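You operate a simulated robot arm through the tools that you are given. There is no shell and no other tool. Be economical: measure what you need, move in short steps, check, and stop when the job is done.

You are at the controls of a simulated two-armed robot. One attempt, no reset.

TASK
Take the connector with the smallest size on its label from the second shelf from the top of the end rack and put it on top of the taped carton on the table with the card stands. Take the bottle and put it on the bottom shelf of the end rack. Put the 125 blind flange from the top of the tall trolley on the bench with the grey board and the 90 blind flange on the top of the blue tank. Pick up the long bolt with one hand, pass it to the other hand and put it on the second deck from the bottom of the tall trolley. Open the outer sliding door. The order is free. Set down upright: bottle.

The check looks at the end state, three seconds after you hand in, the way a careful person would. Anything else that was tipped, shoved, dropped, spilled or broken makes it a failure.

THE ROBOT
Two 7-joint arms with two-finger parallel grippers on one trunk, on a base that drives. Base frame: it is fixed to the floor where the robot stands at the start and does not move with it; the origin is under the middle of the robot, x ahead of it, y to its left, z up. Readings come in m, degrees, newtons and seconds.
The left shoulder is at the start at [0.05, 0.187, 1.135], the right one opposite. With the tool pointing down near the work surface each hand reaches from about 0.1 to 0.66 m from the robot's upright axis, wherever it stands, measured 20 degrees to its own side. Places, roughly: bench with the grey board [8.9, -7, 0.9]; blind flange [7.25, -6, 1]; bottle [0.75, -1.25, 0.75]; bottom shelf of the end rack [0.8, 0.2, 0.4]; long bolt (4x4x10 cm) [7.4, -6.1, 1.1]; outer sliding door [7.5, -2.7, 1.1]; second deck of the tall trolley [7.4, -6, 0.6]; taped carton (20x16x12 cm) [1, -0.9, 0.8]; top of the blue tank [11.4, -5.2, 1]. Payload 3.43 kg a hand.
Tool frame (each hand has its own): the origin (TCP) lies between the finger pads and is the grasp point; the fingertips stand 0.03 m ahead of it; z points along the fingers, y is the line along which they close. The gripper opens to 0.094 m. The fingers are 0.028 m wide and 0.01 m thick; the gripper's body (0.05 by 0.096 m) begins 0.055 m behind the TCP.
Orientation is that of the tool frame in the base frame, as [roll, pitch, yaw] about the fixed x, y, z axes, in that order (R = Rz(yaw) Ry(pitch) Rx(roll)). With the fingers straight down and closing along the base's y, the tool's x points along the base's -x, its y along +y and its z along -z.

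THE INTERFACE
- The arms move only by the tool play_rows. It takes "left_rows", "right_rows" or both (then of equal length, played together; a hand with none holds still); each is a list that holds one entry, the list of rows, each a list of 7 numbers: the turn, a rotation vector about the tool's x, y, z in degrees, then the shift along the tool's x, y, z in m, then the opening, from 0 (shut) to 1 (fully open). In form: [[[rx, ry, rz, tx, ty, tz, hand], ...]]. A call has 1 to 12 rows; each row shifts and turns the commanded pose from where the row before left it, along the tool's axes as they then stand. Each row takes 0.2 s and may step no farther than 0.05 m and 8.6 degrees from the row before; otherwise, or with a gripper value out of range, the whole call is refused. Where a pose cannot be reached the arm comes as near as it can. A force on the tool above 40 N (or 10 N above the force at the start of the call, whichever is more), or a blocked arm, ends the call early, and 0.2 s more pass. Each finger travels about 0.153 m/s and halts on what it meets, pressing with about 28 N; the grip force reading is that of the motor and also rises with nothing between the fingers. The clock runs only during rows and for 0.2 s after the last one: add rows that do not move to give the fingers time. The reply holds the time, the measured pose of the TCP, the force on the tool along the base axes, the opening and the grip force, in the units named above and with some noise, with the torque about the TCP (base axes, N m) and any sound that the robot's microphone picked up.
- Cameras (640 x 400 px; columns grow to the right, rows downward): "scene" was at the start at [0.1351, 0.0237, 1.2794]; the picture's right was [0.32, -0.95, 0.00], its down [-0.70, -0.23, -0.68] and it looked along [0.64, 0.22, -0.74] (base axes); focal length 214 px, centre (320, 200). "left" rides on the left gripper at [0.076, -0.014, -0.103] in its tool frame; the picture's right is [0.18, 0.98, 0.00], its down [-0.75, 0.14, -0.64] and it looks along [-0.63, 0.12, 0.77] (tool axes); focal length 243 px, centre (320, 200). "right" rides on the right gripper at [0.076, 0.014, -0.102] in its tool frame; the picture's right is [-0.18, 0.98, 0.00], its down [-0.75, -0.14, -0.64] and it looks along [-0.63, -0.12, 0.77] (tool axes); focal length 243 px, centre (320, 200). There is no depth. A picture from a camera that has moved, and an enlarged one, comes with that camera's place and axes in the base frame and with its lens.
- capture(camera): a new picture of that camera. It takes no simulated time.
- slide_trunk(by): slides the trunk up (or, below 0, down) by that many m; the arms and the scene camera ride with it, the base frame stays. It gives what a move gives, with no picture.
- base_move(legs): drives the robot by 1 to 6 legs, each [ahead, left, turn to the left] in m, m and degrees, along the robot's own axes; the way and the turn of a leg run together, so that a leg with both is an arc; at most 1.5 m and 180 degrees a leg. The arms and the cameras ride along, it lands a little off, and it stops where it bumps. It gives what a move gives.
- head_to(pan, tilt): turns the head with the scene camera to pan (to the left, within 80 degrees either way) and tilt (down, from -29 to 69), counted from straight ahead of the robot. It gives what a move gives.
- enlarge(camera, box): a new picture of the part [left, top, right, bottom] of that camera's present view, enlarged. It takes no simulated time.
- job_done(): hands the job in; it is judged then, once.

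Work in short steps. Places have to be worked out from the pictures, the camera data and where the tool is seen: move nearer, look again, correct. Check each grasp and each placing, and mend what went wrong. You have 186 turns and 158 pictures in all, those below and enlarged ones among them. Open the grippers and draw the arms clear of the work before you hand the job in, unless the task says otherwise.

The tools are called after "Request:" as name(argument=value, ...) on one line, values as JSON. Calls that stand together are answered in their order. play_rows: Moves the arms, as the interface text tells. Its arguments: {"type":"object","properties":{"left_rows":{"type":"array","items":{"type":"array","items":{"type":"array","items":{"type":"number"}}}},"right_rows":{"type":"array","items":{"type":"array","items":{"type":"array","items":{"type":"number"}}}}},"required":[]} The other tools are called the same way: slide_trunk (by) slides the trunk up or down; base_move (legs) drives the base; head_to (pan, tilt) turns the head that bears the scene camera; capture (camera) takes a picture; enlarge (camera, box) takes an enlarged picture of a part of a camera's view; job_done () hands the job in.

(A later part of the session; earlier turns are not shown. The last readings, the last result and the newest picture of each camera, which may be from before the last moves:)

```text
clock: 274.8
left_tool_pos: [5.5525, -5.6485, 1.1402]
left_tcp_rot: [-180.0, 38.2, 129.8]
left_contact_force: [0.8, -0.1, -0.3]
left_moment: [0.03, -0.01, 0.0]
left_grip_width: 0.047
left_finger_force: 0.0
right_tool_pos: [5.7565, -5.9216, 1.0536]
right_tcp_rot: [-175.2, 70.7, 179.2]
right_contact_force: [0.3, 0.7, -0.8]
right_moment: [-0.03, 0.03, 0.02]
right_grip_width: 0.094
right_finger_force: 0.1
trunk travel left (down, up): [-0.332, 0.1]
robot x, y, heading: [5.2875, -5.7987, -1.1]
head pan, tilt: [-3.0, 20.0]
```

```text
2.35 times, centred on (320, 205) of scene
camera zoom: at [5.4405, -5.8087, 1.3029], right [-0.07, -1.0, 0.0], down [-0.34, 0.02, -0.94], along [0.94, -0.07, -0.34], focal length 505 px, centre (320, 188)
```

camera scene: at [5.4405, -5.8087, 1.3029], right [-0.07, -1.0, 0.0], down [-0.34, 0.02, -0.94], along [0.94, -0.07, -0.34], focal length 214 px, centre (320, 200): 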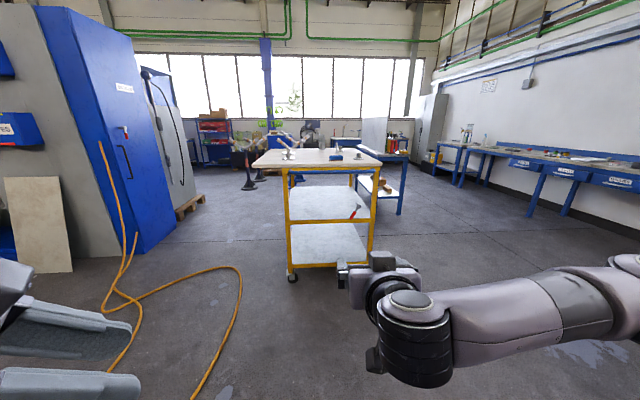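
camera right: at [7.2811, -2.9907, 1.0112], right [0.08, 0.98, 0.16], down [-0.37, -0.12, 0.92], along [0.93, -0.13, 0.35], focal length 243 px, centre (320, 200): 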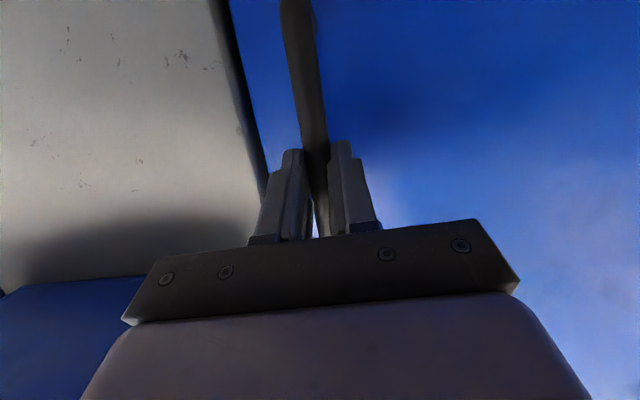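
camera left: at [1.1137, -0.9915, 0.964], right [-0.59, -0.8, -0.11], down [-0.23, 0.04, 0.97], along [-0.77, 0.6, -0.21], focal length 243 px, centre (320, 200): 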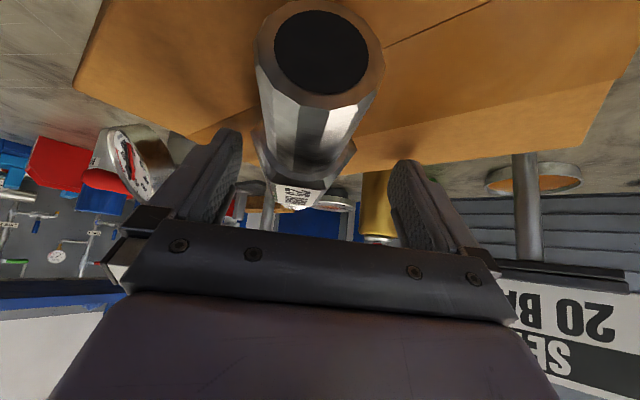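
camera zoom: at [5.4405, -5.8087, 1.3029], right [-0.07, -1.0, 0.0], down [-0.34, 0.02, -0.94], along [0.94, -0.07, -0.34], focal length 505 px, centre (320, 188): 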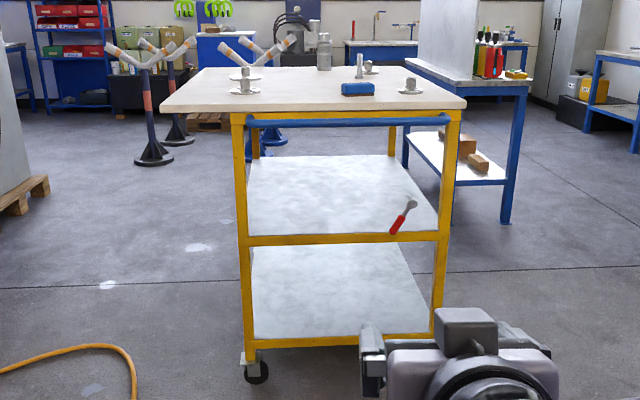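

Flanges and bolt on the trolley top (z≈1.02). Raise the trunk, bring the right hand up and point it down before approaching.

Request:
slide_trunk(by=0.1)

Request:
play_rows(right_rows=[[[0, 0, 0, -0.047, 0, -0.0165, 1], [0, 0, 0, -0.047, 0, -0.0165, 1], [0, 8, 0, 0, 0, 0, 1], [0, 8, 0, 0, 0, 0, 1], [0, 8, 0, 0, 0, 0, 1], [0, 8, 0, 0, 0, 0, 1], [0, 8, 0, 0, 0, 0, 1], [0, 8, 0, 0, 0, 0, 1], [0, 8, 0, 0, 0, 0, 1], [0, 8, 0, 0, 0, 0, 1], [0, 6.6, 0, 0, 0, 0, 1], [0, 0, 0, 0, 0, 0, 1]]])

Request:
base_move(legs=[[1.1, -0.15, 0]])

Request:
head_to(pan=0, tilt=25)

Request:
capture(camera="scene")

```text
clock: 276.1
left_tool_pos: [5.5532, -5.6493, 1.2405]
left_tcp_rot: [-179.8, 38.2, 129.9]
left_contact_force: [0.1, 0.2, -0.6]
left_moment: [-0.01, -0.02, 0.01]
left_grip_width: 0.0469
left_finger_force: 0.0
right_tool_pos: [5.7569, -5.9221, 1.1526]
right_tcp_rot: [-175.1, 70.7, 179.2]
right_contact_force: [-0.6, 0.9, 0.1]
right_moment: [-0.01, -0.03, -0.03]
right_grip_width: 0.0938
right_finger_force: 0.0
trunk travel left (down, up): [-0.432, 0.0]
robot x, y, heading: [5.2871, -5.8022, -1.1]
head pan, tilt: [-3.0, 20.0]
```

```text
clock: 278.7
left_tool_pos: [5.5539, -5.6484, 1.2402]
left_tcp_rot: [-179.9, 38.2, 129.8]
left_contact_force: [0.2, -0.2, 0.9]
left_moment: [-0.01, -0.06, -0.02]
left_grip_width: 0.0469
left_finger_force: 0.1
right_tool_pos: [5.755, -5.9202, 1.2523]
right_tcp_rot: [-178.4, -0.1, 174.7]
right_contact_force: [0.4, -0.2, -0.1]
right_moment: [0.0, -0.01, 0.01]
right_grip_width: 0.0938
right_finger_force: 0.0
trunk travel left (down, up): [-0.432, 0.0]
robot x, y, heading: [5.289, -5.7983, -1.0]
head pan, tilt: [-3.0, 20.0]
```

```text
clock: 284.2
left_tool_pos: [6.6174, -5.8041, 1.24]
left_tcp_rot: [-179.8, 38.2, 130.8]
left_contact_force: [-0.1, 0.9, -0.5]
left_moment: [0.01, 0.01, 0.0]
left_grip_width: 0.0471
left_finger_force: 0.1
right_tool_pos: [6.824, -6.0713, 1.2532]
right_tcp_rot: [-178.4, 0.0, 175.6]
right_contact_force: [0.2, 0.0, -0.6]
right_moment: [-0.01, 0.02, 0.03]
right_grip_width: 0.094
right_finger_force: 0.2
trunk travel left (down, up): [-0.432, 0.0]
robot x, y, heading: [6.3547, -5.958, -0.0]
head pan, tilt: [-3.0, 20.0]
```

```text
clock: 284.9
left_tool_pos: [6.6182, -5.8043, 1.2396]
left_tcp_rot: [-179.9, 38.2, 130.9]
left_contact_force: [0.2, 0.4, 0.4]
left_moment: [0.0, 0.0, 0.01]
left_grip_width: 0.0472
left_finger_force: 0.1
right_tool_pos: [6.8232, -6.0708, 1.2533]
right_tcp_rot: [-178.4, 0.0, 175.7]
right_contact_force: [-0.9, 0.8, 0.0]
right_moment: [0.02, 0.03, -0.01]
right_grip_width: 0.0941
right_finger_force: 0.0
trunk travel left (down, up): [-0.432, 0.0]
robot x, y, heading: [6.3536, -5.9595, -0.0]
head pan, tilt: [0.0, 25.0]
```

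```text
60 pictures are left
camera scene: at [6.5063, -5.961, 1.3949], right [0.0, -1.0, 0.0], down [-0.42, 0.0, -0.91], along [0.91, 0.0, -0.42], focal length 214 px, centre (320, 200)
```

scene: 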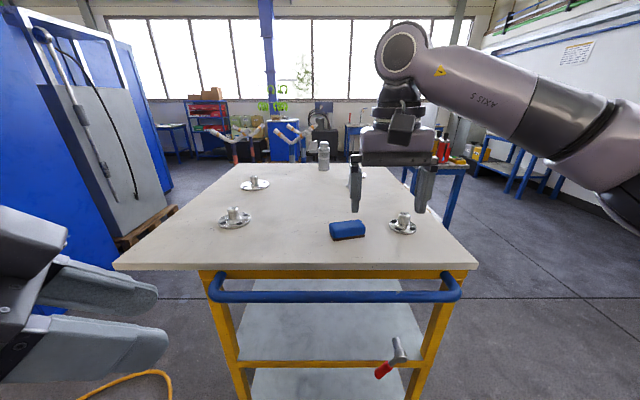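

Request:
enlarge(camera="scene", box=[190, 130, 440, 280])

```text
2.56 times, centred on (315, 205) of scene
camera zoom: at [6.5063, -5.961, 1.3949], right [0.0, -1.0, 0.0], down [-0.42, 0.0, -0.91], along [0.91, 0.0, -0.42], focal length 549 px, centre (333, 187)
```

zoom: 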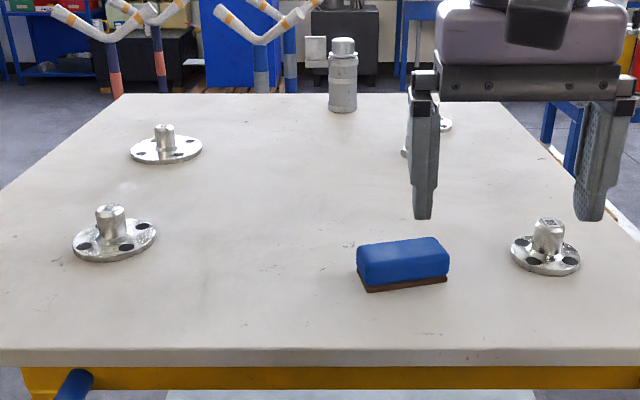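

Move 0.18 m closer and shift the right hand outwards to view labels with its camera.

Request:
base_move(legs=[[0.18, 0, 0]])

Request:
play_rows(right_rows=[[[0, 0, 0, 0, -0.045, 0, 1], [0, 0, 0, 0, -0.045, 0, 1], [0, 0, 0, 0, -0.045, 0, 1], [0, 0, 0, 0, -0.045, 0, 1], [0, 0, 0, 0, 0, 0, 1]]])

Request:
head_to(pan=0, tilt=40)

Request:
enlarge(camera="scene", box=[130, 60, 470, 280])

```text
clock: 286.4
left_tool_pos: [6.7922, -5.8049, 1.239]
left_tcp_rot: [-179.7, 38.2, 130.8]
left_contact_force: [0.0, -1.0, 0.5]
left_moment: [-0.03, 0.0, -0.01]
left_grip_width: 0.047
left_finger_force: 0.0
right_tool_pos: [7.0005, -6.0719, 1.2517]
right_tcp_rot: [-178.5, 0.0, 175.7]
right_contact_force: [-0.1, 0.2, 0.0]
right_moment: [0.02, 0.04, 0.01]
right_grip_width: 0.0939
right_finger_force: 0.1
trunk travel left (down, up): [-0.432, 0.0]
robot x, y, heading: [6.5279, -5.9599, 0.1]
head pan, tilt: [0.0, 25.0]
```

```text
clock: 287.6
left_tool_pos: [6.792, -5.8031, 1.2398]
left_tcp_rot: [-179.7, 38.4, 130.7]
left_contact_force: [0.1, 0.9, -0.5]
left_moment: [-0.01, 0.01, 0.01]
left_grip_width: 0.047
left_finger_force: 0.0
right_tool_pos: [6.9852, -6.2531, 1.2546]
right_tcp_rot: [-178.2, 0.0, 175.5]
right_contact_force: [0.3, -0.2, 0.2]
right_moment: [0.03, 0.01, -0.01]
right_grip_width: 0.0942
right_finger_force: 0.1
trunk travel left (down, up): [-0.432, 0.0]
robot x, y, heading: [6.5279, -5.9571, -0.1]
head pan, tilt: [0.0, 25.0]
```

```text
clock: 288.4
left_tool_pos: [6.7907, -5.8042, 1.24]
left_tcp_rot: [-179.9, 38.2, 130.8]
left_contact_force: [-0.5, -0.1, 0.6]
left_moment: [-0.06, 0.02, -0.04]
left_grip_width: 0.0471
left_finger_force: 0.1
right_tool_pos: [6.9847, -6.2537, 1.256]
right_tcp_rot: [-178.5, 0.1, 175.6]
right_contact_force: [0.1, 0.0, 0.1]
right_moment: [-0.02, -0.03, 0.05]
right_grip_width: 0.0939
right_finger_force: 0.0
trunk travel left (down, up): [-0.432, 0.0]
robot x, y, heading: [6.526, -5.9582, -0.3]
head pan, tilt: [0.0, 40.0]
```

```text
1.82 times, centred on (300, 170) of scene
camera zoom: at [6.6741, -5.9614, 1.3716], right [0.0, -1.0, 0.0], down [-0.64, 0.0, -0.77], along [0.77, 0.0, -0.64], focal length 390 px, centre (356, 254)
```

zoom: 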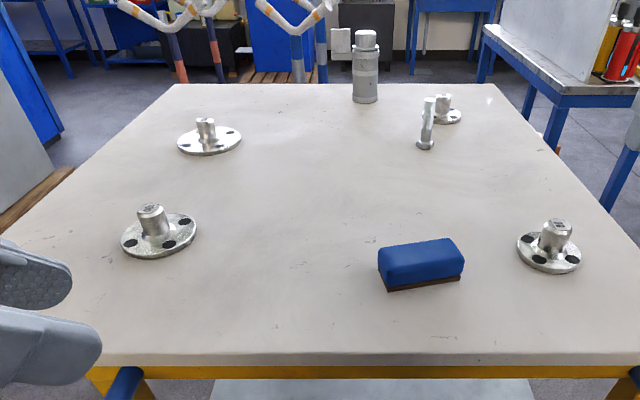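

Request:
enlarge(camera="scene", box=[190, 115, 265, 210])

Request:
enlarge(camera="scene", box=[340, 100, 460, 220])

```text
4.21 times, centred on (228, 162) of scene
camera zoom: at [6.6741, -5.9614, 1.3716], right [0.0, -1.0, 0.0], down [-0.64, 0.0, -0.77], along [0.77, 0.0, -0.64], focal length 903 px, centre (710, 358)
```

zoom: 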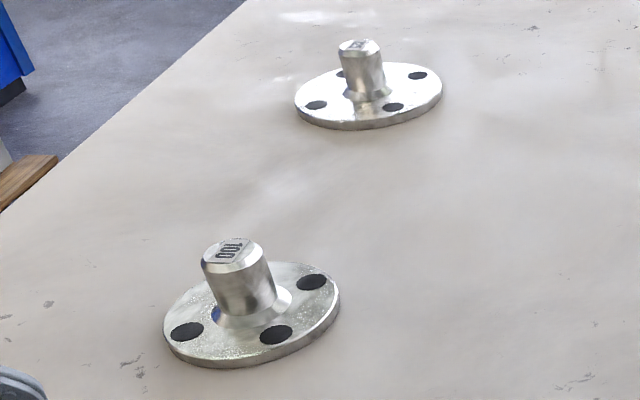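

```text
3.33 times, centred on (400, 160) of scene
camera zoom: at [6.6741, -5.9614, 1.3716], right [0.0, -1.0, 0.0], down [-0.64, 0.0, -0.77], along [0.77, 0.0, -0.64], focal length 715 px, centre (53, 333)
```

zoom: 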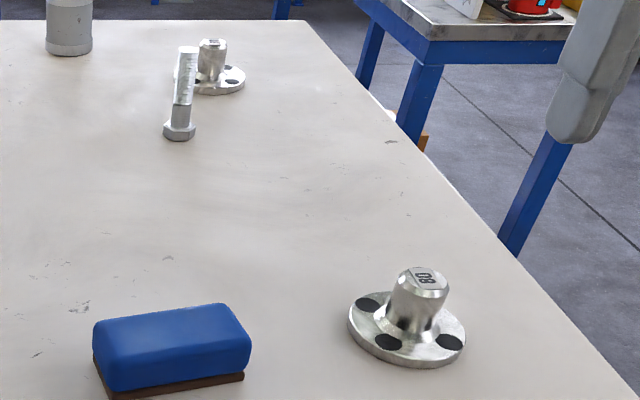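

Near-left is 100, near-right 80; the far ones should be 125 (left, (7.43,-5.66)) and 90 (right, (7.585,-6.17)); bolt stands at (7.425,-6.10); top z≈1.03. I'll work from the south side for the bolt and the right flange.

Request:
base_move(legs=[[-0.3, 0, 0], [0, -1.05, 0], [1.2, 0, 0], [0, 0, 90]])

Request:
head_to(pan=0, tilt=35)

Request:
capture(camera="scene")

```text
clock: 305.1
left_tool_pos: [7.2748, -6.7728, 1.24]
left_tcp_rot: [-179.9, 38.3, -139.8]
left_contact_force: [0.1, 0.2, 0.8]
left_moment: [-0.02, 0.01, 0.01]
left_grip_width: 0.0468
left_finger_force: 0.0
right_tool_pos: [7.7264, -6.5846, 1.2552]
right_tcp_rot: [-178.3, 0.1, -95.0]
right_contact_force: [-0.3, -0.4, -0.1]
right_moment: [-0.03, 0.01, 0.01]
right_grip_width: 0.0937
right_finger_force: 0.1
trunk travel left (down, up): [-0.432, 0.0]
robot x, y, heading: [7.4319, -7.0359, 89.2]
head pan, tilt: [0.0, 40.0]
```

```text
clock: 305.7
left_tool_pos: [7.2749, -6.7732, 1.241]
left_tcp_rot: [-180.0, 38.2, -139.8]
left_contact_force: [-0.3, -0.5, 0.6]
left_moment: [0.0, 0.04, 0.01]
left_grip_width: 0.047
left_finger_force: 0.1
right_tool_pos: [7.7257, -6.5848, 1.2554]
right_tcp_rot: [-178.4, 0.0, -95.0]
right_contact_force: [0.1, 0.4, 1.0]
right_moment: [-0.02, -0.02, -0.02]
right_grip_width: 0.0939
right_finger_force: 0.1
trunk travel left (down, up): [-0.432, 0.0]
robot x, y, heading: [7.4272, -7.0353, 89.3]
head pan, tilt: [0.0, 35.0]
```

```text
55 pictures are left
camera scene: at [7.4321, -6.8926, 1.379], right [1.0, -0.01, 0.0], down [-0.01, -0.57, -0.82], along [0.01, 0.82, -0.57], focal length 214 px, centre (320, 200)
```

scene: 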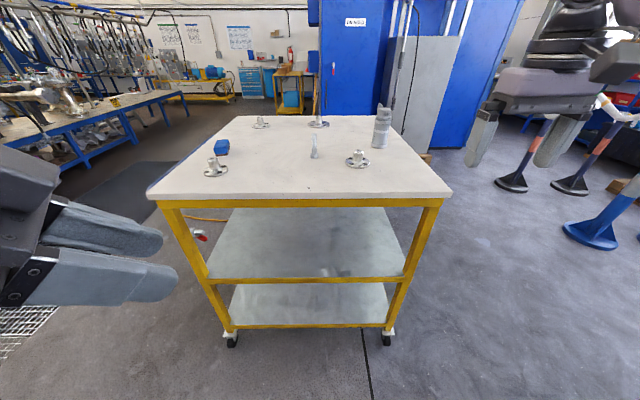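

Trolley near edge y≈-6.365; bolt ≈(7.41,-6.10), flange ≈(7.58,-6.12). Turn the left hand to point straight down, then drive 0.28 m closer.

Request:
play_rows(left_rows=[[[0, 7.65, 0, 0, 0, 0, 1], [0, 7.65, 0, 0, 0, 0, 1], [0, 7.65, 0, 0, 0, 0, 1], [0, 7.65, 0, 0, 0, 0, 1], [0, 7.65, 0, 0, 0, 0, 1], [0, 0, -8.2, 0, 0, 0, 1], [0, 0, -8.2, 0, 0, 0, 1], [0, 0, -8.2, 0, 0, 0, 1], [0, 0, -8.2, 0, 0, 0, 1], [0, 0, -8.2, 0, 0, 0, 1], [0, 0, -8.2, 0, 0, 0, 1], [0, 0, 0, 0, 0, 0, 1]]])

Request:
base_move(legs=[[0.28, 0, 1]])

Request:
head_to(pan=0, tilt=40)

Request:
enlarge(camera="scene", box=[220, 70, 420, 220])

```text
clock: 308.3
left_tool_pos: [7.2772, -6.773, 1.2393]
left_tcp_rot: [-179.9, -0.1, -90.6]
left_contact_force: [0.6, 0.7, -0.1]
left_moment: [-0.01, 0.04, -0.01]
left_grip_width: 0.094
left_finger_force: 0.0
right_tool_pos: [7.7258, -6.5855, 1.2549]
right_tcp_rot: [-178.4, 0.1, -95.0]
right_contact_force: [-1.0, -0.7, 0.0]
right_moment: [-0.01, -0.01, -0.01]
right_grip_width: 0.094
right_finger_force: 0.3
trunk travel left (down, up): [-0.432, 0.0]
robot x, y, heading: [7.43, -7.0407, 89.6]
head pan, tilt: [0.0, 35.0]
```

```text
clock: 310.3
left_tool_pos: [7.2688, -6.4963, 1.2397]
left_tcp_rot: [-179.9, -0.1, -89.0]
left_contact_force: [-0.7, 0.1, 0.9]
left_moment: [-0.01, -0.02, -0.02]
left_grip_width: 0.0941
left_finger_force: 0.0
right_tool_pos: [7.7109, -6.294, 1.2539]
right_tcp_rot: [-178.5, 0.0, -93.3]
right_contact_force: [-0.2, 0.6, -0.4]
right_moment: [-0.02, -0.01, 0.01]
right_grip_width: 0.094
right_finger_force: 0.0
trunk travel left (down, up): [-0.432, 0.0]
robot x, y, heading: [7.428, -6.756, 90.8]
head pan, tilt: [0.0, 35.0]
```

```text
clock: 310.9
left_tool_pos: [7.2675, -6.4963, 1.2394]
left_tcp_rot: [-179.8, -0.1, -89.0]
left_contact_force: [0.5, 0.2, 0.0]
left_moment: [-0.03, 0.0, -0.01]
left_grip_width: 0.0941
left_finger_force: 0.1
right_tool_pos: [7.7121, -6.2947, 1.2557]
right_tcp_rot: [-178.3, 0.1, -93.2]
right_contact_force: [0.5, 0.1, -0.3]
right_moment: [-0.02, -0.01, 0.01]
right_grip_width: 0.0941
right_finger_force: 0.0
trunk travel left (down, up): [-0.432, 0.0]
robot x, y, heading: [7.4277, -6.7549, 90.9]
head pan, tilt: [0.0, 40.0]
```

```text
2.67 times, centred on (320, 145) of scene
camera zoom: at [7.4269, -6.6148, 1.3716], right [1.0, 0.02, 0.0], down [0.01, -0.64, -0.77], along [-0.01, 0.77, -0.64], focal length 572 px, centre (320, 347)
```

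zoom: 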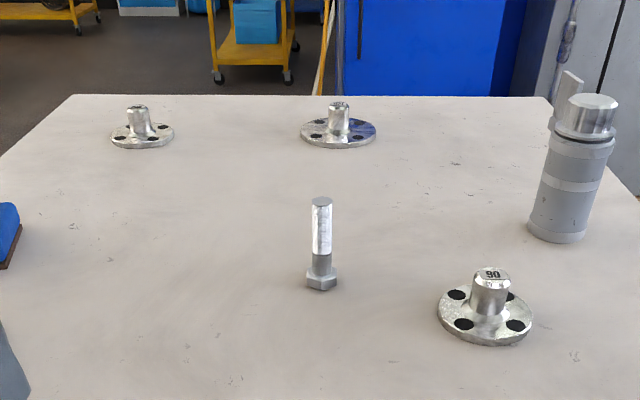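

"90" confirmed on the near-right flange. The bolt at (7.422,-6.108) is slightly far; turn the base right 30° to bring the left shoulder forward.

Request:
base_move(legs=[[0, 0, -30]])

```text
clock: 312.8
left_tool_pos: [7.4199, -6.4518, 1.24]
left_tcp_rot: [180.0, -0.1, -118.9]
left_contact_force: [0.2, 0.8, 0.8]
left_moment: [0.0, -0.01, -0.01]
left_grip_width: 0.094
left_finger_force: 0.1
right_tool_pos: [7.9051, -6.4986, 1.2551]
right_tcp_rot: [-178.4, 0.2, -123.2]
right_contact_force: [0.8, 0.4, -0.3]
right_moment: [-0.02, -0.04, -0.01]
right_grip_width: 0.094
right_finger_force: 0.1
trunk travel left (down, up): [-0.432, 0.0]
robot x, y, heading: [7.4318, -6.7575, 61.3]
head pan, tilt: [0.0, 40.0]
```

Request:
play_rows(left_rows=[[[0, 0, 0, -0.0378, 0.0205, 0, 1], [0, 0, 0, -0.0378, 0.0205, 0, 1], [0, 0, 0, -0.0378, 0.0205, 0, 1], [0, 0, 0, -0.0378, 0.0205, 0, 1], [0, 0, 0, -0.0378, 0.0205, 0, 1], [0, 0, 0, -0.0378, 0.0205, 0, 1], [0, 0, 0, -0.0378, 0.0205, 0, 1], [0, 0, 0, -0.0378, 0.0205, 0, 1], [0, 0, 0, 0, 0, 0, 1]]])

Request:
capture(camera="left")

```text
clock: 314.8
left_tool_pos: [7.4245, -6.1051, 1.2406]
left_tcp_rot: [180.0, 0.0, -119.0]
left_contact_force: [-0.1, -0.4, -0.5]
left_moment: [0.0, -0.01, 0.01]
left_grip_width: 0.094
left_finger_force: 0.0
right_tool_pos: [7.9044, -6.4985, 1.2563]
right_tcp_rot: [-178.3, 0.1, -123.2]
right_contact_force: [0.6, 0.7, 0.2]
right_moment: [-0.01, -0.02, 0.0]
right_grip_width: 0.094
right_finger_force: 0.1
trunk travel left (down, up): [-0.432, 0.0]
robot x, y, heading: [7.4321, -6.7592, 60.9]
head pan, tilt: [0.0, 40.0]
```

```text
53 pictures are left
camera left: at [7.3995, -6.1786, 1.342], right [-0.95, 0.32, 0.0], down [0.24, 0.73, 0.64], along [0.2, 0.61, -0.77], focal length 243 px, centre (320, 200)
```

left: 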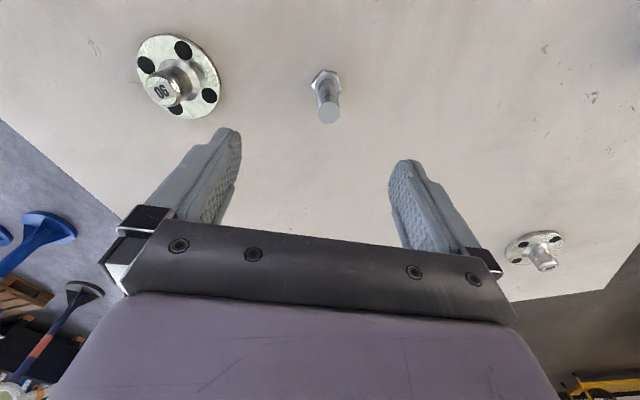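

Bolt at (7.417,-6.106). Correct 7 mm and descend to z≈1.13, then close.

Request:
play_rows(left_rows=[[[0, 0, 0, 0.0045, 0.006, 0.036, 1], [0, 0, 0, 0, 0, 0.036, 1], [0, 0, 0, 0, 0, 0.036, 1], [0, 0, 0, 0, 0, 0, 0.6], [0, 0, 0, 0, 0, 0, 0.2], [0, 0, 0, 0, 0, 0, 0], [0, 0, 0, 0, 0, 0, 0]]])

Request:
capture(camera="left")

```text
clock: 316.4
left_tool_pos: [7.4165, -6.1089, 1.135]
left_tcp_rot: [-179.9, -0.2, -118.9]
left_contact_force: [0.0, 0.2, -0.2]
left_moment: [0.05, -0.04, 0.03]
left_grip_width: 0.0195
left_finger_force: 28.1
right_tool_pos: [7.9038, -6.4985, 1.2562]
right_tcp_rot: [-178.4, 0.1, -123.3]
right_contact_force: [0.4, 0.6, 0.5]
right_moment: [0.02, 0.04, -0.01]
right_grip_width: 0.0943
right_finger_force: 0.0
trunk travel left (down, up): [-0.432, 0.0]
robot x, y, heading: [7.4266, -6.7581, 61.1]
head pan, tilt: [0.0, 40.0]
```

```text
52 pictures are left
camera left: at [7.3916, -6.1817, 1.236], right [-0.95, 0.31, 0.0], down [0.24, 0.73, 0.64], along [0.2, 0.61, -0.77], focal length 243 px, centre (320, 200)
```

left: 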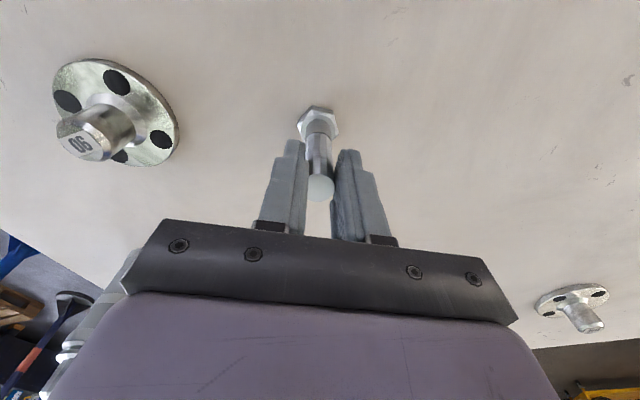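

Bolt gripped. Lift it and bring it to the handover point in front, while yawing the right hand to point left.

Request:
play_rows(left_rows=[[[0, 0, 0, 0, 0, -0.045, 0], [0, 0, 0, 0, 0, -0.045, 0], [0, 0, 0, 0, 0, -0.045, 0], [0, 0, 0, 0.0105, -0.0457, 0, 0], [0, 0, 0, 0.0105, -0.0457, 0, 0], [0, 0, 0, 0.0105, -0.0457, 0, 0], [0, 0, 0, 0.0105, -0.0457, 0, 0], [0, 0, 0, 0.0105, -0.0457, 0, 0], [0, 0, 0, 0.0105, -0.0457, 0, 0], [0, 0, 0, 0, 0, 0, 0], [0, 0, 0, 0, 0, 0, 0], [0, 0, 0, 0, 0, 0, 0]]], right_rows=[[[0, 0, -8.2, 0, 0, 0, 1], [0, 0, -8.2, 0, 0, 0, 1], [0, 0, -8.2, 0, 0, 0, 1], [0, 0, -8.2, 0, 0, 0, 1], [0, 0, -8.2, 0, 0, 0, 1], [0, 0, -8.2, 0, 0, 0, 1], [0, 0, -8.2, 0, 0, 0, 1], [0, 0, -8.2, 0, 0, 0, 1], [0, 0, -8.2, 0, 0, 0, 1], [0, 0, -8.2, 0, 0, 0, 1], [0, 0, -4, 0, 0, 0, 1], [0, 0, 0, 0, 0, 0, 1]]])

Request:
play_rows(right_rows=[[[0, -8.2, 0, 0, 0, 0, 1], [0, -8.2, 0, 0, 0, 0, 1], [0, -8.2, 0, 0, 0, 0, 1], [0, -8.2, 0, 0, 0, 0, 1], [0, -8.2, 0, 0, 0, 0, 1], [0, -8.2, 0, 0, 0, 0, 1], [0, -8.2, 0, 0, 0, 0, 1], [0, -8.2, 0, 0, 0, 0, 1], [0, -8.2, 0, 0, 0, 0, 1], [0, -8.2, 0, 0, 0, 0, 1], [0, 0, 0, 0, 0, 0, 1]]])

Request:
capture(camera="scene")

```text
clock: 319.0
left_tool_pos: [7.6215, -6.2947, 1.2702]
left_tcp_rot: [-180.0, -0.1, -118.9]
left_contact_force: [0.8, -0.8, -2.8]
left_moment: [-0.04, 0.0, 0.01]
left_grip_width: 0.019
left_finger_force: 28.2
right_tool_pos: [7.7228, -6.5615, 1.2039]
right_tcp_rot: [-179.8, -1.7, -37.3]
right_contact_force: [0.0, 0.0, 0.2]
right_moment: [-0.01, -0.03, 0.01]
right_grip_width: 0.094
right_finger_force: 0.1
right hand out of reach, approached as far as the arm can: row 5, 6, 7, 8, 9, 10, 11
trunk travel left (down, up): [-0.432, 0.0]
robot x, y, heading: [7.427, -6.7553, 61.1]
head pan, tilt: [0.0, 40.0]
```

```text
clock: 321.4
left_tool_pos: [7.6229, -6.2952, 1.2694]
left_tcp_rot: [-179.9, -0.1, -118.9]
left_contact_force: [-0.2, 1.8, -2.8]
left_moment: [0.0, 0.03, 0.0]
left_grip_width: 0.0194
left_finger_force: 27.8
right_tool_pos: [7.6947, -6.6035, 1.2537]
right_tcp_rot: [-179.9, 80.4, -36.9]
right_contact_force: [0.0, 0.7, -0.7]
right_moment: [0.0, 0.03, 0.0]
right_grip_width: 0.094
right_finger_force: 0.1
right hand out of reach, approached as far as the arm can: row 4, 5, 6, 7, 8, 9, 10
trunk travel left (down, up): [-0.432, 0.0]
robot x, y, heading: [7.4317, -6.7547, 61.0]
head pan, tilt: [0.0, 40.0]
```

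```text
51 pictures are left
camera scene: at [7.4989, -6.6323, 1.3715], right [0.88, -0.48, 0.0], down [-0.31, -0.56, -0.77], along [0.37, 0.67, -0.64], focal length 214 px, centre (320, 200)
```

scene: 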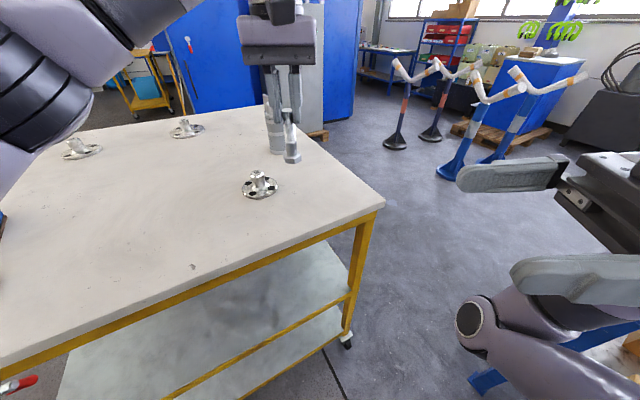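

Right hand points left at about z 1.25. Move it to a pre-handover point 12 cm from the bolt shaft.

Request:
play_rows(right_rows=[[[0, 0, 0, 0, -0.0406, 0.0254, 1], [0, 0, 0, 0, -0.0406, 0.0254, 1], [0, 0, 0, 0, -0.0406, 0.0254, 1], [0, 0, 0, 0, -0.0406, 0.0254, 1], [0, 0, 0, 0, -0.0406, 0.0254, 1], [0, 0, 0, 0, 0, 0, 1]]])

Request:
capture(camera="scene")

Request:
capture(camera="right")

```text
clock: 322.8
left_tool_pos: [7.6225, -6.2953, 1.2685]
left_tcp_rot: [-179.9, 0.0, -118.9]
left_contact_force: [0.2, 0.3, -2.8]
left_moment: [0.0, 0.02, 0.0]
left_grip_width: 0.0193
left_finger_force: 28.4
right_tool_pos: [7.6855, -6.5781, 1.2708]
right_tcp_rot: [-179.3, 80.4, -36.7]
right_contact_force: [-0.1, 0.5, -0.1]
right_moment: [-0.01, 0.0, 0.0]
right_grip_width: 0.094
right_finger_force: 0.1
right hand out of reach, approached as far as the arm can: row 1, 2, 3, 4, 5
trunk travel left (down, up): [-0.432, 0.0]
robot x, y, heading: [7.4311, -6.757, 61.4]
head pan, tilt: [0.0, 40.0]
```

```text
50 pictures are left
camera scene: at [7.4989, -6.6323, 1.3715], right [0.88, -0.48, 0.0], down [-0.31, -0.56, -0.77], along [0.37, 0.67, -0.64], focal length 214 px, centre (320, 200)
```

scene: 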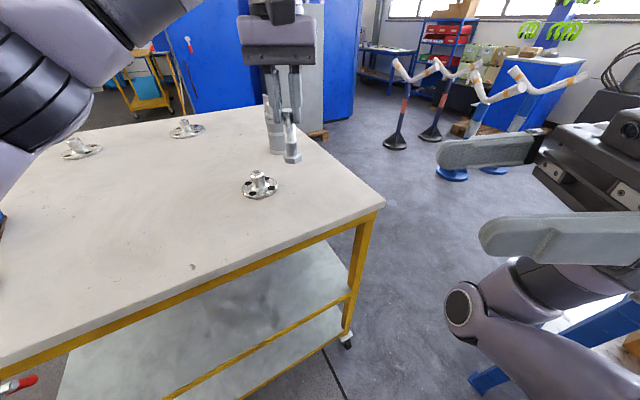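

```text
49 pictures are left
camera right: at [7.7672, -6.6569, 1.2138], right [-0.62, -0.76, 0.18], down [0.49, -0.2, 0.85], along [-0.61, 0.61, 0.49], focal length 243 px, centre (320, 200)
```

right: 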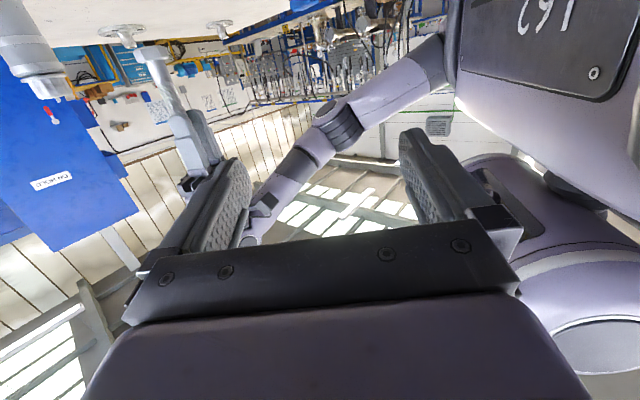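

Pointing fully sideways isn't reachable. Tilt the right hand to ~45° down instead and approach the shaft diagonally from the right.

Request:
play_rows(right_rows=[[[0, 8.5, 0, 0, 0, 0, 1], [0, 8.5, 0, 0, 0, 0, 1], [0, 8.5, 0, 0, 0, 0, 1], [0, 8.5, 0, 0, 0, 0, 1], [0, 0, 0, -0.0182, -0.0315, 0.0152, 1], [0, 0, 0, -0.0182, -0.0315, 0.0152, 1], [0, 0, 0, -0.0182, -0.0315, 0.0152, 1], [0, 0, 0, -0.0182, -0.0315, 0.0152, 1], [0, 0, 0, -0.0182, -0.0315, 0.0152, 1], [0, 0, 0, -0.0182, -0.0315, 0.0152, 1], [0, 0, 0, 0, 0, 0, 1]]])

Request:
capture(camera="scene")

Request:
capture(camera="right")

```text
clock: 325.2
left_tool_pos: [7.6226, -6.2951, 1.2689]
left_tcp_rot: [-179.9, -0.2, -118.9]
left_contact_force: [0.1, 0.2, -2.5]
left_moment: [0.01, 0.0, 0.01]
left_grip_width: 0.0198
left_finger_force: 27.8
right_tool_pos: [7.6865, -6.511, 1.2694]
right_tcp_rot: [-179.8, 46.4, -37.2]
right_contact_force: [0.5, 0.3, -0.3]
right_moment: [0.0, 0.02, 0.0]
right_grip_width: 0.0938
right_finger_force: 0.1
right hand out of reach, approached as far as the arm can: row 6, 7, 8, 9, 10
trunk travel left (down, up): [-0.432, 0.0]
robot x, y, heading: [7.4283, -6.7574, 60.8]
head pan, tilt: [0.0, 40.0]
```

```text
48 pictures are left
camera scene: at [7.4989, -6.6323, 1.3715], right [0.88, -0.48, 0.0], down [-0.31, -0.56, -0.77], along [0.37, 0.67, -0.64], focal length 214 px, centre (320, 200)
```

scene: 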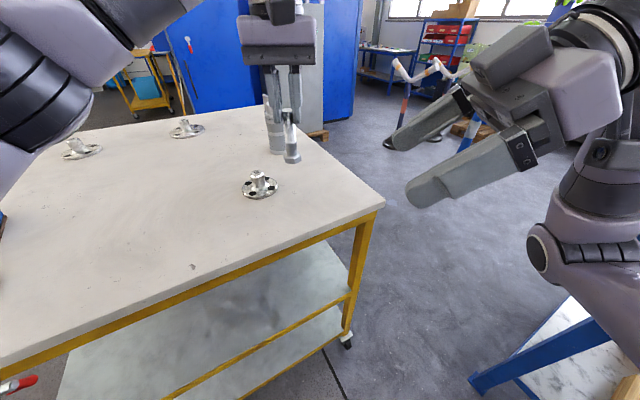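

```text
47 pictures are left
camera right: at [7.778, -6.5983, 1.2862], right [-0.7, -0.71, 0.13], down [0.04, 0.14, 0.99], along [-0.72, 0.69, -0.07], focal length 243 px, centre (320, 200)
```

right: 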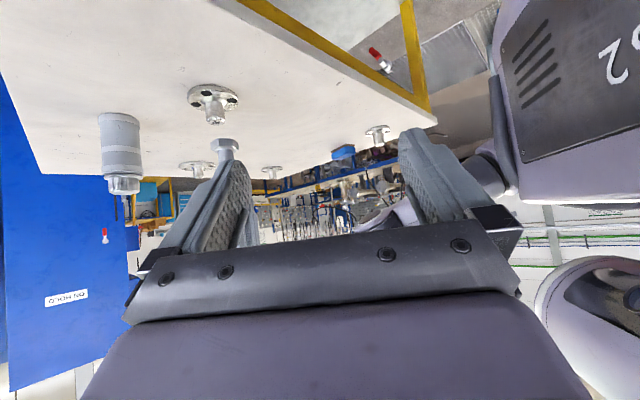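

The right hand is range-limited there; lower it and see, then bring the bolt to it with the left hand.

Request:
play_rows(right_rows=[[[0, 0, 0, 0.022, -0.0197, 0.0251, 1], [0, 0, 0, 0.022, -0.0197, 0.0251, 1], [0, 0, 0, 0.022, -0.0197, 0.0251, 1], [0, 0, 0, 0, 0, 0, 1]]])

```text
clock: 326.2
left_tool_pos: [7.6223, -6.2949, 1.2707]
left_tcp_rot: [-180.0, 0.0, -118.9]
left_contact_force: [0.1, -0.2, -2.6]
left_moment: [-0.01, -0.01, -0.01]
left_grip_width: 0.0196
left_finger_force: 28.2
right_tool_pos: [7.6868, -6.5129, 1.2696]
right_tcp_rot: [-179.7, 46.5, -37.1]
right_contact_force: [0.7, -0.1, -0.3]
right_moment: [-0.02, -0.03, 0.0]
right_grip_width: 0.0939
right_finger_force: 0.0
right hand out of reach, approached as far as the arm can: row 1, 2, 3
trunk travel left (down, up): [-0.432, 0.0]
robot x, y, heading: [7.4301, -6.7558, 61.0]
head pan, tilt: [0.0, 40.0]
```

Likely a wrist joint limit at this yaw. Undo those shifts and yaw the right hand 40° toward forward.

Request:
play_rows(right_rows=[[[0, 0, 0, -0.022, 0.0197, -0.0251, 1], [0, 0, 0, -0.022, 0.0197, -0.0251, 1], [0, 0, 0, -0.022, 0.0197, -0.0251, 1], [0, 0, 0, 0.0182, 0.0315, -0.0152, 1], [0, 0, 0, 0.0182, 0.0315, -0.0152, 1], [0, 0, 0, 0.0182, 0.0315, -0.0152, 1], [5.75, 0, 5.56, 0, 0, 0, 1], [5.75, 0, 5.56, 0, 0, 0, 1], [5.75, 0, 5.56, 0, 0, 0, 1], [5.75, 0, 5.56, 0, 0, 0, 1], [5.75, 0, 5.56, 0, 0, 0, 1], [0, 0, 0, 0, 0, 0, 1]]])

```text
clock: 328.8
left_tool_pos: [7.623, -6.2947, 1.27]
left_tcp_rot: [-179.8, -0.1, -118.9]
left_contact_force: [-0.3, -0.2, -2.3]
left_moment: [-0.01, 0.01, -0.02]
left_grip_width: 0.0193
left_finger_force: 27.9
right_tool_pos: [7.6576, -6.6802, 1.3601]
right_tcp_rot: [-180.0, 46.4, -77.4]
right_contact_force: [17.6, -11.2, -5.4]
right_moment: [0.2, -0.08, 0.8]
right_grip_width: 0.0859
right_finger_force: 0.0
trunk travel left (down, up): [-0.432, 0.0]
robot x, y, heading: [7.431, -6.7557, 61.2]
head pan, tilt: [0.0, 40.0]
```

The right hand is up near the head; move it forward to the new pre-handover point.

Request:
play_rows(right_rows=[[[0, 0, 0, -0.0225, -0.0071, 0.0371, 1], [0, 0, 0, -0.0225, -0.0071, 0.0371, 1], [0, 0, 0, -0.0225, -0.0071, 0.0371, 1], [0, 0, 0, -0.0225, -0.0071, 0.0371, 1], [0, 0, 0, -0.0225, -0.0071, 0.0371, 1], [0, 0, 0, -0.0225, -0.0071, 0.0371, 1], [0, 0, 0, 0, 0, 0, 1]]])

Request:
capture(camera="scene")

Request:
capture(camera="right")

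```text
clock: 329.6
left_tool_pos: [7.6224, -6.2961, 1.2685]
left_tcp_rot: [179.9, -0.3, -118.9]
left_contact_force: [1.1, -0.2, -2.6]
left_moment: [0.0, 0.07, 0.02]
left_grip_width: 0.0194
left_finger_force: 27.6
right_tool_pos: [7.6522, -6.5762, 1.3395]
right_tcp_rot: [179.7, 46.5, -77.7]
right_contact_force: [25.4, -14.2, -5.7]
right_moment: [1.64, 2.12, 2.2]
right_grip_width: 0.094
right_finger_force: 0.0
trunk travel left (down, up): [-0.432, 0.0]
robot x, y, heading: [7.4283, -6.7513, 60.9]
head pan, tilt: [0.0, 40.0]
stopped in row 3 (right hand): the force on the tool passed its limit (the readings are from after the stop); the commanded pose is now the measured one
```

```text
46 pictures are left
camera scene: at [7.4944, -6.6292, 1.3723], right [0.9, -0.43, 0.0], down [-0.27, -0.57, -0.77], along [0.33, 0.7, -0.64], focal length 214 px, centre (320, 200)
```

scene: 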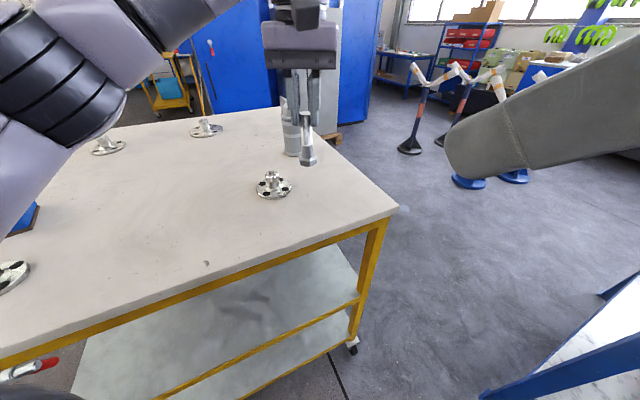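

```text
45 pictures are left
camera right: at [7.6662, -6.7013, 1.355], right [-0.99, -0.09, 0.14], down [0.13, 0.08, 0.99], along [-0.1, 0.99, -0.07], focal length 243 px, centre (320, 200)
```

right: 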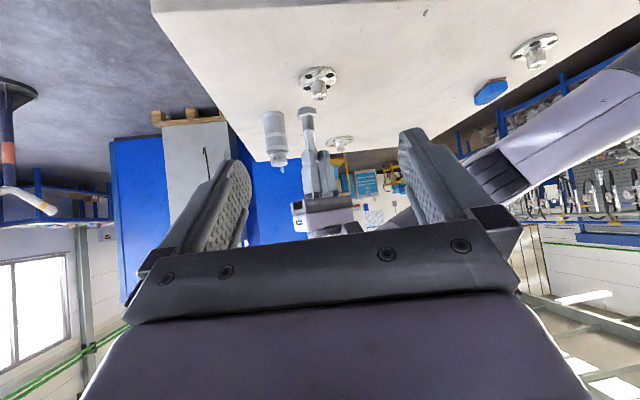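

The gripper rubs on the head; shift it right 8 cm first, then forward and down.

Request:
play_rows(right_rows=[[[0, 0, 0, 0, -0.03, 0, 1], [0, 0, 0, 0, -0.03, 0, 1], [0, 0, 0, 0, -0.02, 0, 1], [0, 0, 0, 0, 0, 0, 1]]])

```text
clock: 330.6
left_tool_pos: [7.6224, -6.2949, 1.27]
left_tcp_rot: [-179.9, 0.0, -118.9]
left_contact_force: [0.4, 0.7, -2.3]
left_moment: [-0.05, 0.04, 0.04]
left_grip_width: 0.0193
left_finger_force: 27.7
right_tool_pos: [7.7274, -6.5563, 1.3371]
right_tcp_rot: [179.6, 46.4, -77.6]
right_contact_force: [-1.3, 0.1, -0.4]
right_moment: [-0.01, -0.02, -0.05]
right_grip_width: 0.0941
right_finger_force: 0.1
trunk travel left (down, up): [-0.432, 0.0]
robot x, y, heading: [7.4287, -6.7577, 61.2]
head pan, tilt: [0.0, 40.0]
```

Request:
play_rows(right_rows=[[[0, 0, 0, -0.0184, -0.0044, 0.0363, 1], [0, 0, 0, -0.0184, -0.0044, 0.0363, 1], [0, 0, 0, -0.0184, -0.0044, 0.0363, 1], [0, 0, 0, -0.0184, -0.0044, 0.0363, 1], [0, 0, 0, 0, 0, 0, 1]]])

Request:
capture(camera="right")

```text
clock: 331.8
left_tool_pos: [7.622, -6.2942, 1.2691]
left_tcp_rot: [179.9, -0.1, -118.9]
left_contact_force: [-0.8, -0.9, -2.4]
left_moment: [-0.02, -0.04, 0.01]
left_grip_width: 0.0194
left_finger_force: 28.4
right_tool_pos: [7.7122, -6.3992, 1.2905]
right_tcp_rot: [179.6, 46.4, -77.6]
right_contact_force: [-0.5, -0.5, 0.0]
right_moment: [0.0, -0.03, -0.01]
right_grip_width: 0.094
right_finger_force: 0.0
trunk travel left (down, up): [-0.432, 0.0]
robot x, y, heading: [7.4283, -6.7558, 60.9]
head pan, tilt: [0.0, 40.0]
```

```text
44 pictures are left
camera right: at [7.7259, -6.5249, 1.308], right [-0.99, -0.09, 0.14], down [0.13, 0.08, 0.99], along [-0.1, 0.99, -0.07], focal length 243 px, centre (320, 200)
```

right: 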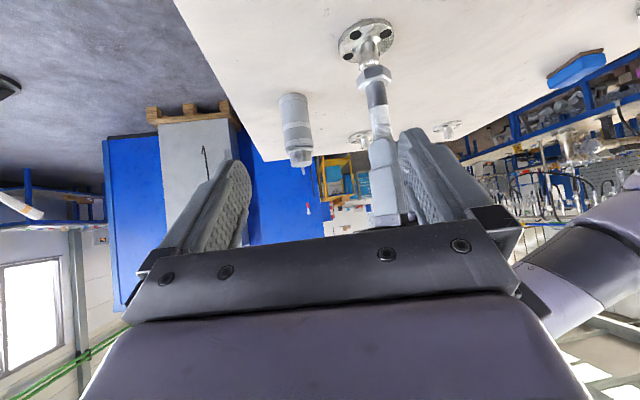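

Working now. Align with the shaft, then advance onto it.

Request:
play_rows(right_rows=[[[0, 0, 0, -0.012, 0.0325, 0.022, 1], [0, 0, 0, -0.012, 0.0325, 0.022, 1], [0, 0, 0, 0, 0, 0, 1]]])

Request:
capture(camera="right")

```text
clock: 332.6
left_tool_pos: [7.6231, -6.2953, 1.2701]
left_tcp_rot: [-179.9, -0.1, -118.8]
left_contact_force: [-0.2, 0.5, -2.6]
left_moment: [-0.03, -0.03, 0.01]
left_grip_width: 0.0195
left_finger_force: 27.8
right_tool_pos: [7.6381, -6.3696, 1.2798]
right_tcp_rot: [179.4, 46.6, -77.8]
right_contact_force: [-0.4, -0.3, 0.3]
right_moment: [0.04, 0.03, 0.01]
right_grip_width: 0.094
right_finger_force: 0.1
trunk travel left (down, up): [-0.432, 0.0]
robot x, y, heading: [7.4294, -6.7567, 61.0]
head pan, tilt: [0.0, 40.0]
```

```text
43 pictures are left
camera right: at [7.652, -6.4941, 1.2972], right [-0.99, -0.09, 0.14], down [0.13, 0.08, 0.99], along [-0.1, 0.99, -0.07], focal length 243 px, centre (320, 200)
```

right: 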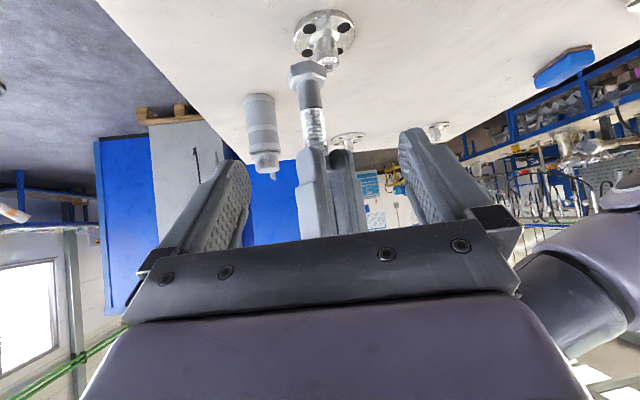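

Centred on the shaft. Advance 10.5 cm and close the right hand.

Request:
play_rows(right_rows=[[[0, 0, 0, 0, 0, 0.035, 1], [0, 0, 0, 0, 0, 0.035, 1], [0, 0, 0, 0, 0, 0.035, 1], [0, 0, 0, 0, 0, 0, 0.6], [0, 0, 0, 0, 0, 0, 0.3], [0, 0, 0, 0, 0, 0, 0], [0, 0, 0, 0, 0, 0, 0]]])

Request:
enlarge(camera="scene", box=[230, 20, 430, 200])

Request:
capture(camera="right")

```text
clock: 333.4
left_tool_pos: [7.6183, -6.2833, 1.2648]
left_tcp_rot: [179.3, 0.0, -117.2]
left_contact_force: [-1.2, 4.4, -2.0]
left_moment: [-0.13, 0.0, 0.04]
left_grip_width: 0.0194
left_finger_force: 27.8
right_tool_pos: [7.6184, -6.298, 1.2153]
right_tcp_rot: [179.7, 47.3, -77.2]
right_contact_force: [0.4, -3.0, -1.6]
right_moment: [0.31, 0.08, -0.03]
right_grip_width: 0.0564
right_finger_force: 0.4
trunk travel left (down, up): [-0.432, 0.0]
robot x, y, heading: [7.4259, -6.7588, 61.1]
head pan, tilt: [0.0, 40.0]
stopped in row 4 (left hand): the force on the tool passed its limit (the readings are from after the stop); the commanded pose is now the measured one
```

```text
2.22 times, centred on (330, 110) of scene
camera zoom: at [7.4987, -6.6317, 1.3714], right [0.88, -0.48, 0.0], down [-0.31, -0.56, -0.77], along [0.37, 0.67, -0.64], focal length 477 px, centre (298, 400)
```

zoom: 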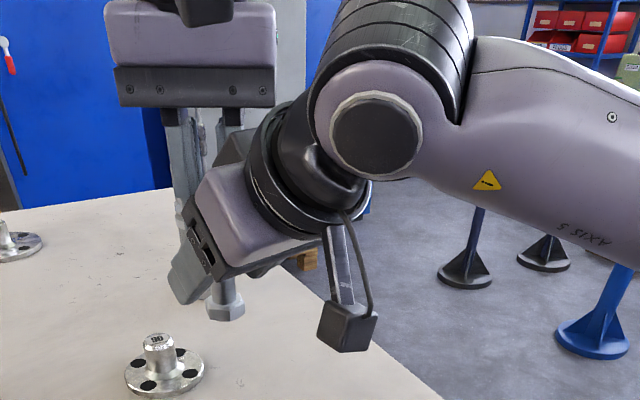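

```text
41 pictures are left
camera right: at [7.6332, -6.4239, 1.2289], right [-0.99, -0.1, 0.14], down [0.13, 0.07, 0.99], along [-0.11, 0.99, -0.06], focal length 243 px, centre (320, 200)
```

right: 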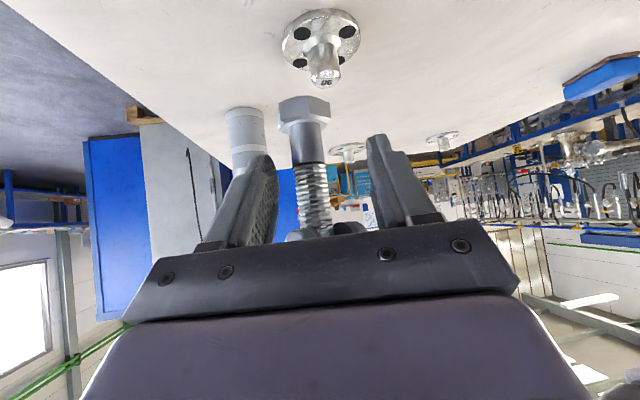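

Light contact between palm and left fingertips. Back the right hand off 8 mm and close gently.

Request:
play_rows(right_rows=[[[0, 0, 0, 0.002, 0, -0.008, 0.55], [0, 0, 0, 0, 0, 0, 0.4], [0, 0, 0, 0, 0, 0, 0.25], [0, 0, 0, 0, 0, 0, 0.1], [0, 0, 0, 0, 0, 0, 0], [0, 0, 0, 0, 0, 0, 0]]])

Request:
capture(camera="right")

```text
clock: 334.8
left_tool_pos: [7.617, -6.285, 1.2657]
left_tcp_rot: [179.2, -0.2, -117.2]
left_contact_force: [-22.3, -6.3, -1.5]
left_moment: [-0.31, 1.04, 0.16]
left_grip_width: 0.0196
left_finger_force: 27.0
right_tool_pos: [7.6238, -6.3049, 1.2174]
right_tcp_rot: [180.0, 47.4, -77.7]
right_contact_force: [23.0, 6.1, 0.4]
right_moment: [-0.05, 0.01, -0.73]
right_grip_width: 0.0196
right_finger_force: 27.9
trunk travel left (down, up): [-0.432, 0.0]
robot x, y, heading: [7.4292, -6.7579, 60.6]
head pan, tilt: [0.0, 40.0]
```

```text
40 pictures are left
camera right: at [7.6373, -6.4305, 1.2322], right [-0.99, -0.09, 0.14], down [0.13, 0.07, 0.99], along [-0.1, 0.99, -0.05], focal length 243 px, centre (320, 200)
```

right: 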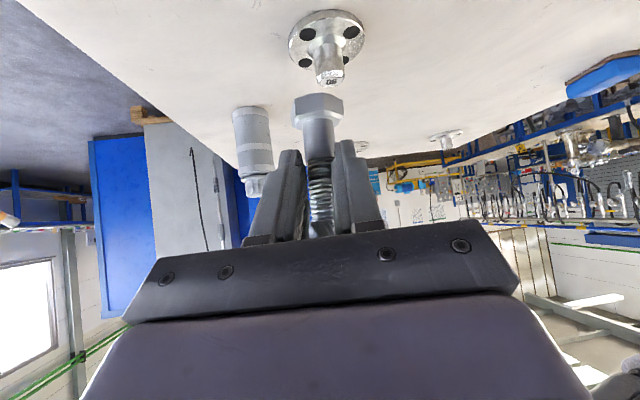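

Right hand grips the shaft (0.0196). Open the left hand and lift it away.

Request:
play_rows(left_rows=[[[0, 0, 0, 0, 0, 0, 0.4], [0, 0, 0, 0, 0, 0, 0.5], [0, 0, 0, 0, 0, -0.03, 0.5], [0, 0, 0, 0, 0, -0.045, 0.5], [0, 0, 0, 0, 0.045, 0, 0.5], [0, 0, 0, 0, 0.045, 0, 0.5], [0, 0, 0, 0, 0.045, 0, 0.5], [0, 0, 0, 0, 0, 0, 0.5]]])

Request:
capture(camera="scene")

```text
clock: 336.6
left_tool_pos: [7.5003, -6.2242, 1.3413]
left_tcp_rot: [179.3, 0.1, -117.3]
left_contact_force: [0.4, 0.7, 0.2]
left_moment: [0.02, -0.01, 0.0]
left_grip_width: 0.0471
left_finger_force: 0.0
left hand out of reach, approached as far as the arm can: row 4
right_tool_pos: [7.6224, -6.3062, 1.217]
right_tcp_rot: [179.7, 47.5, -77.2]
right_contact_force: [1.3, -0.2, -2.4]
right_moment: [-0.07, -0.02, 0.01]
right_grip_width: 0.0193
right_finger_force: 27.9
trunk travel left (down, up): [-0.432, 0.0]
robot x, y, heading: [7.4276, -6.7542, 60.8]
head pan, tilt: [0.0, 40.0]
```

```text
39 pictures are left
camera scene: at [7.5001, -6.6329, 1.3715], right [0.88, -0.48, 0.0], down [-0.31, -0.56, -0.77], along [0.37, 0.67, -0.64], focal length 214 px, centre (320, 200)
```

scene: 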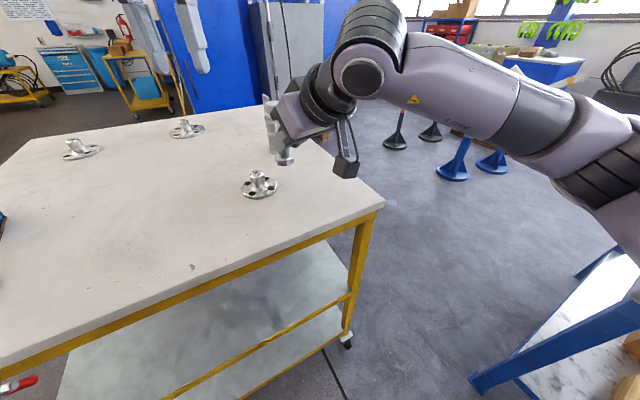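

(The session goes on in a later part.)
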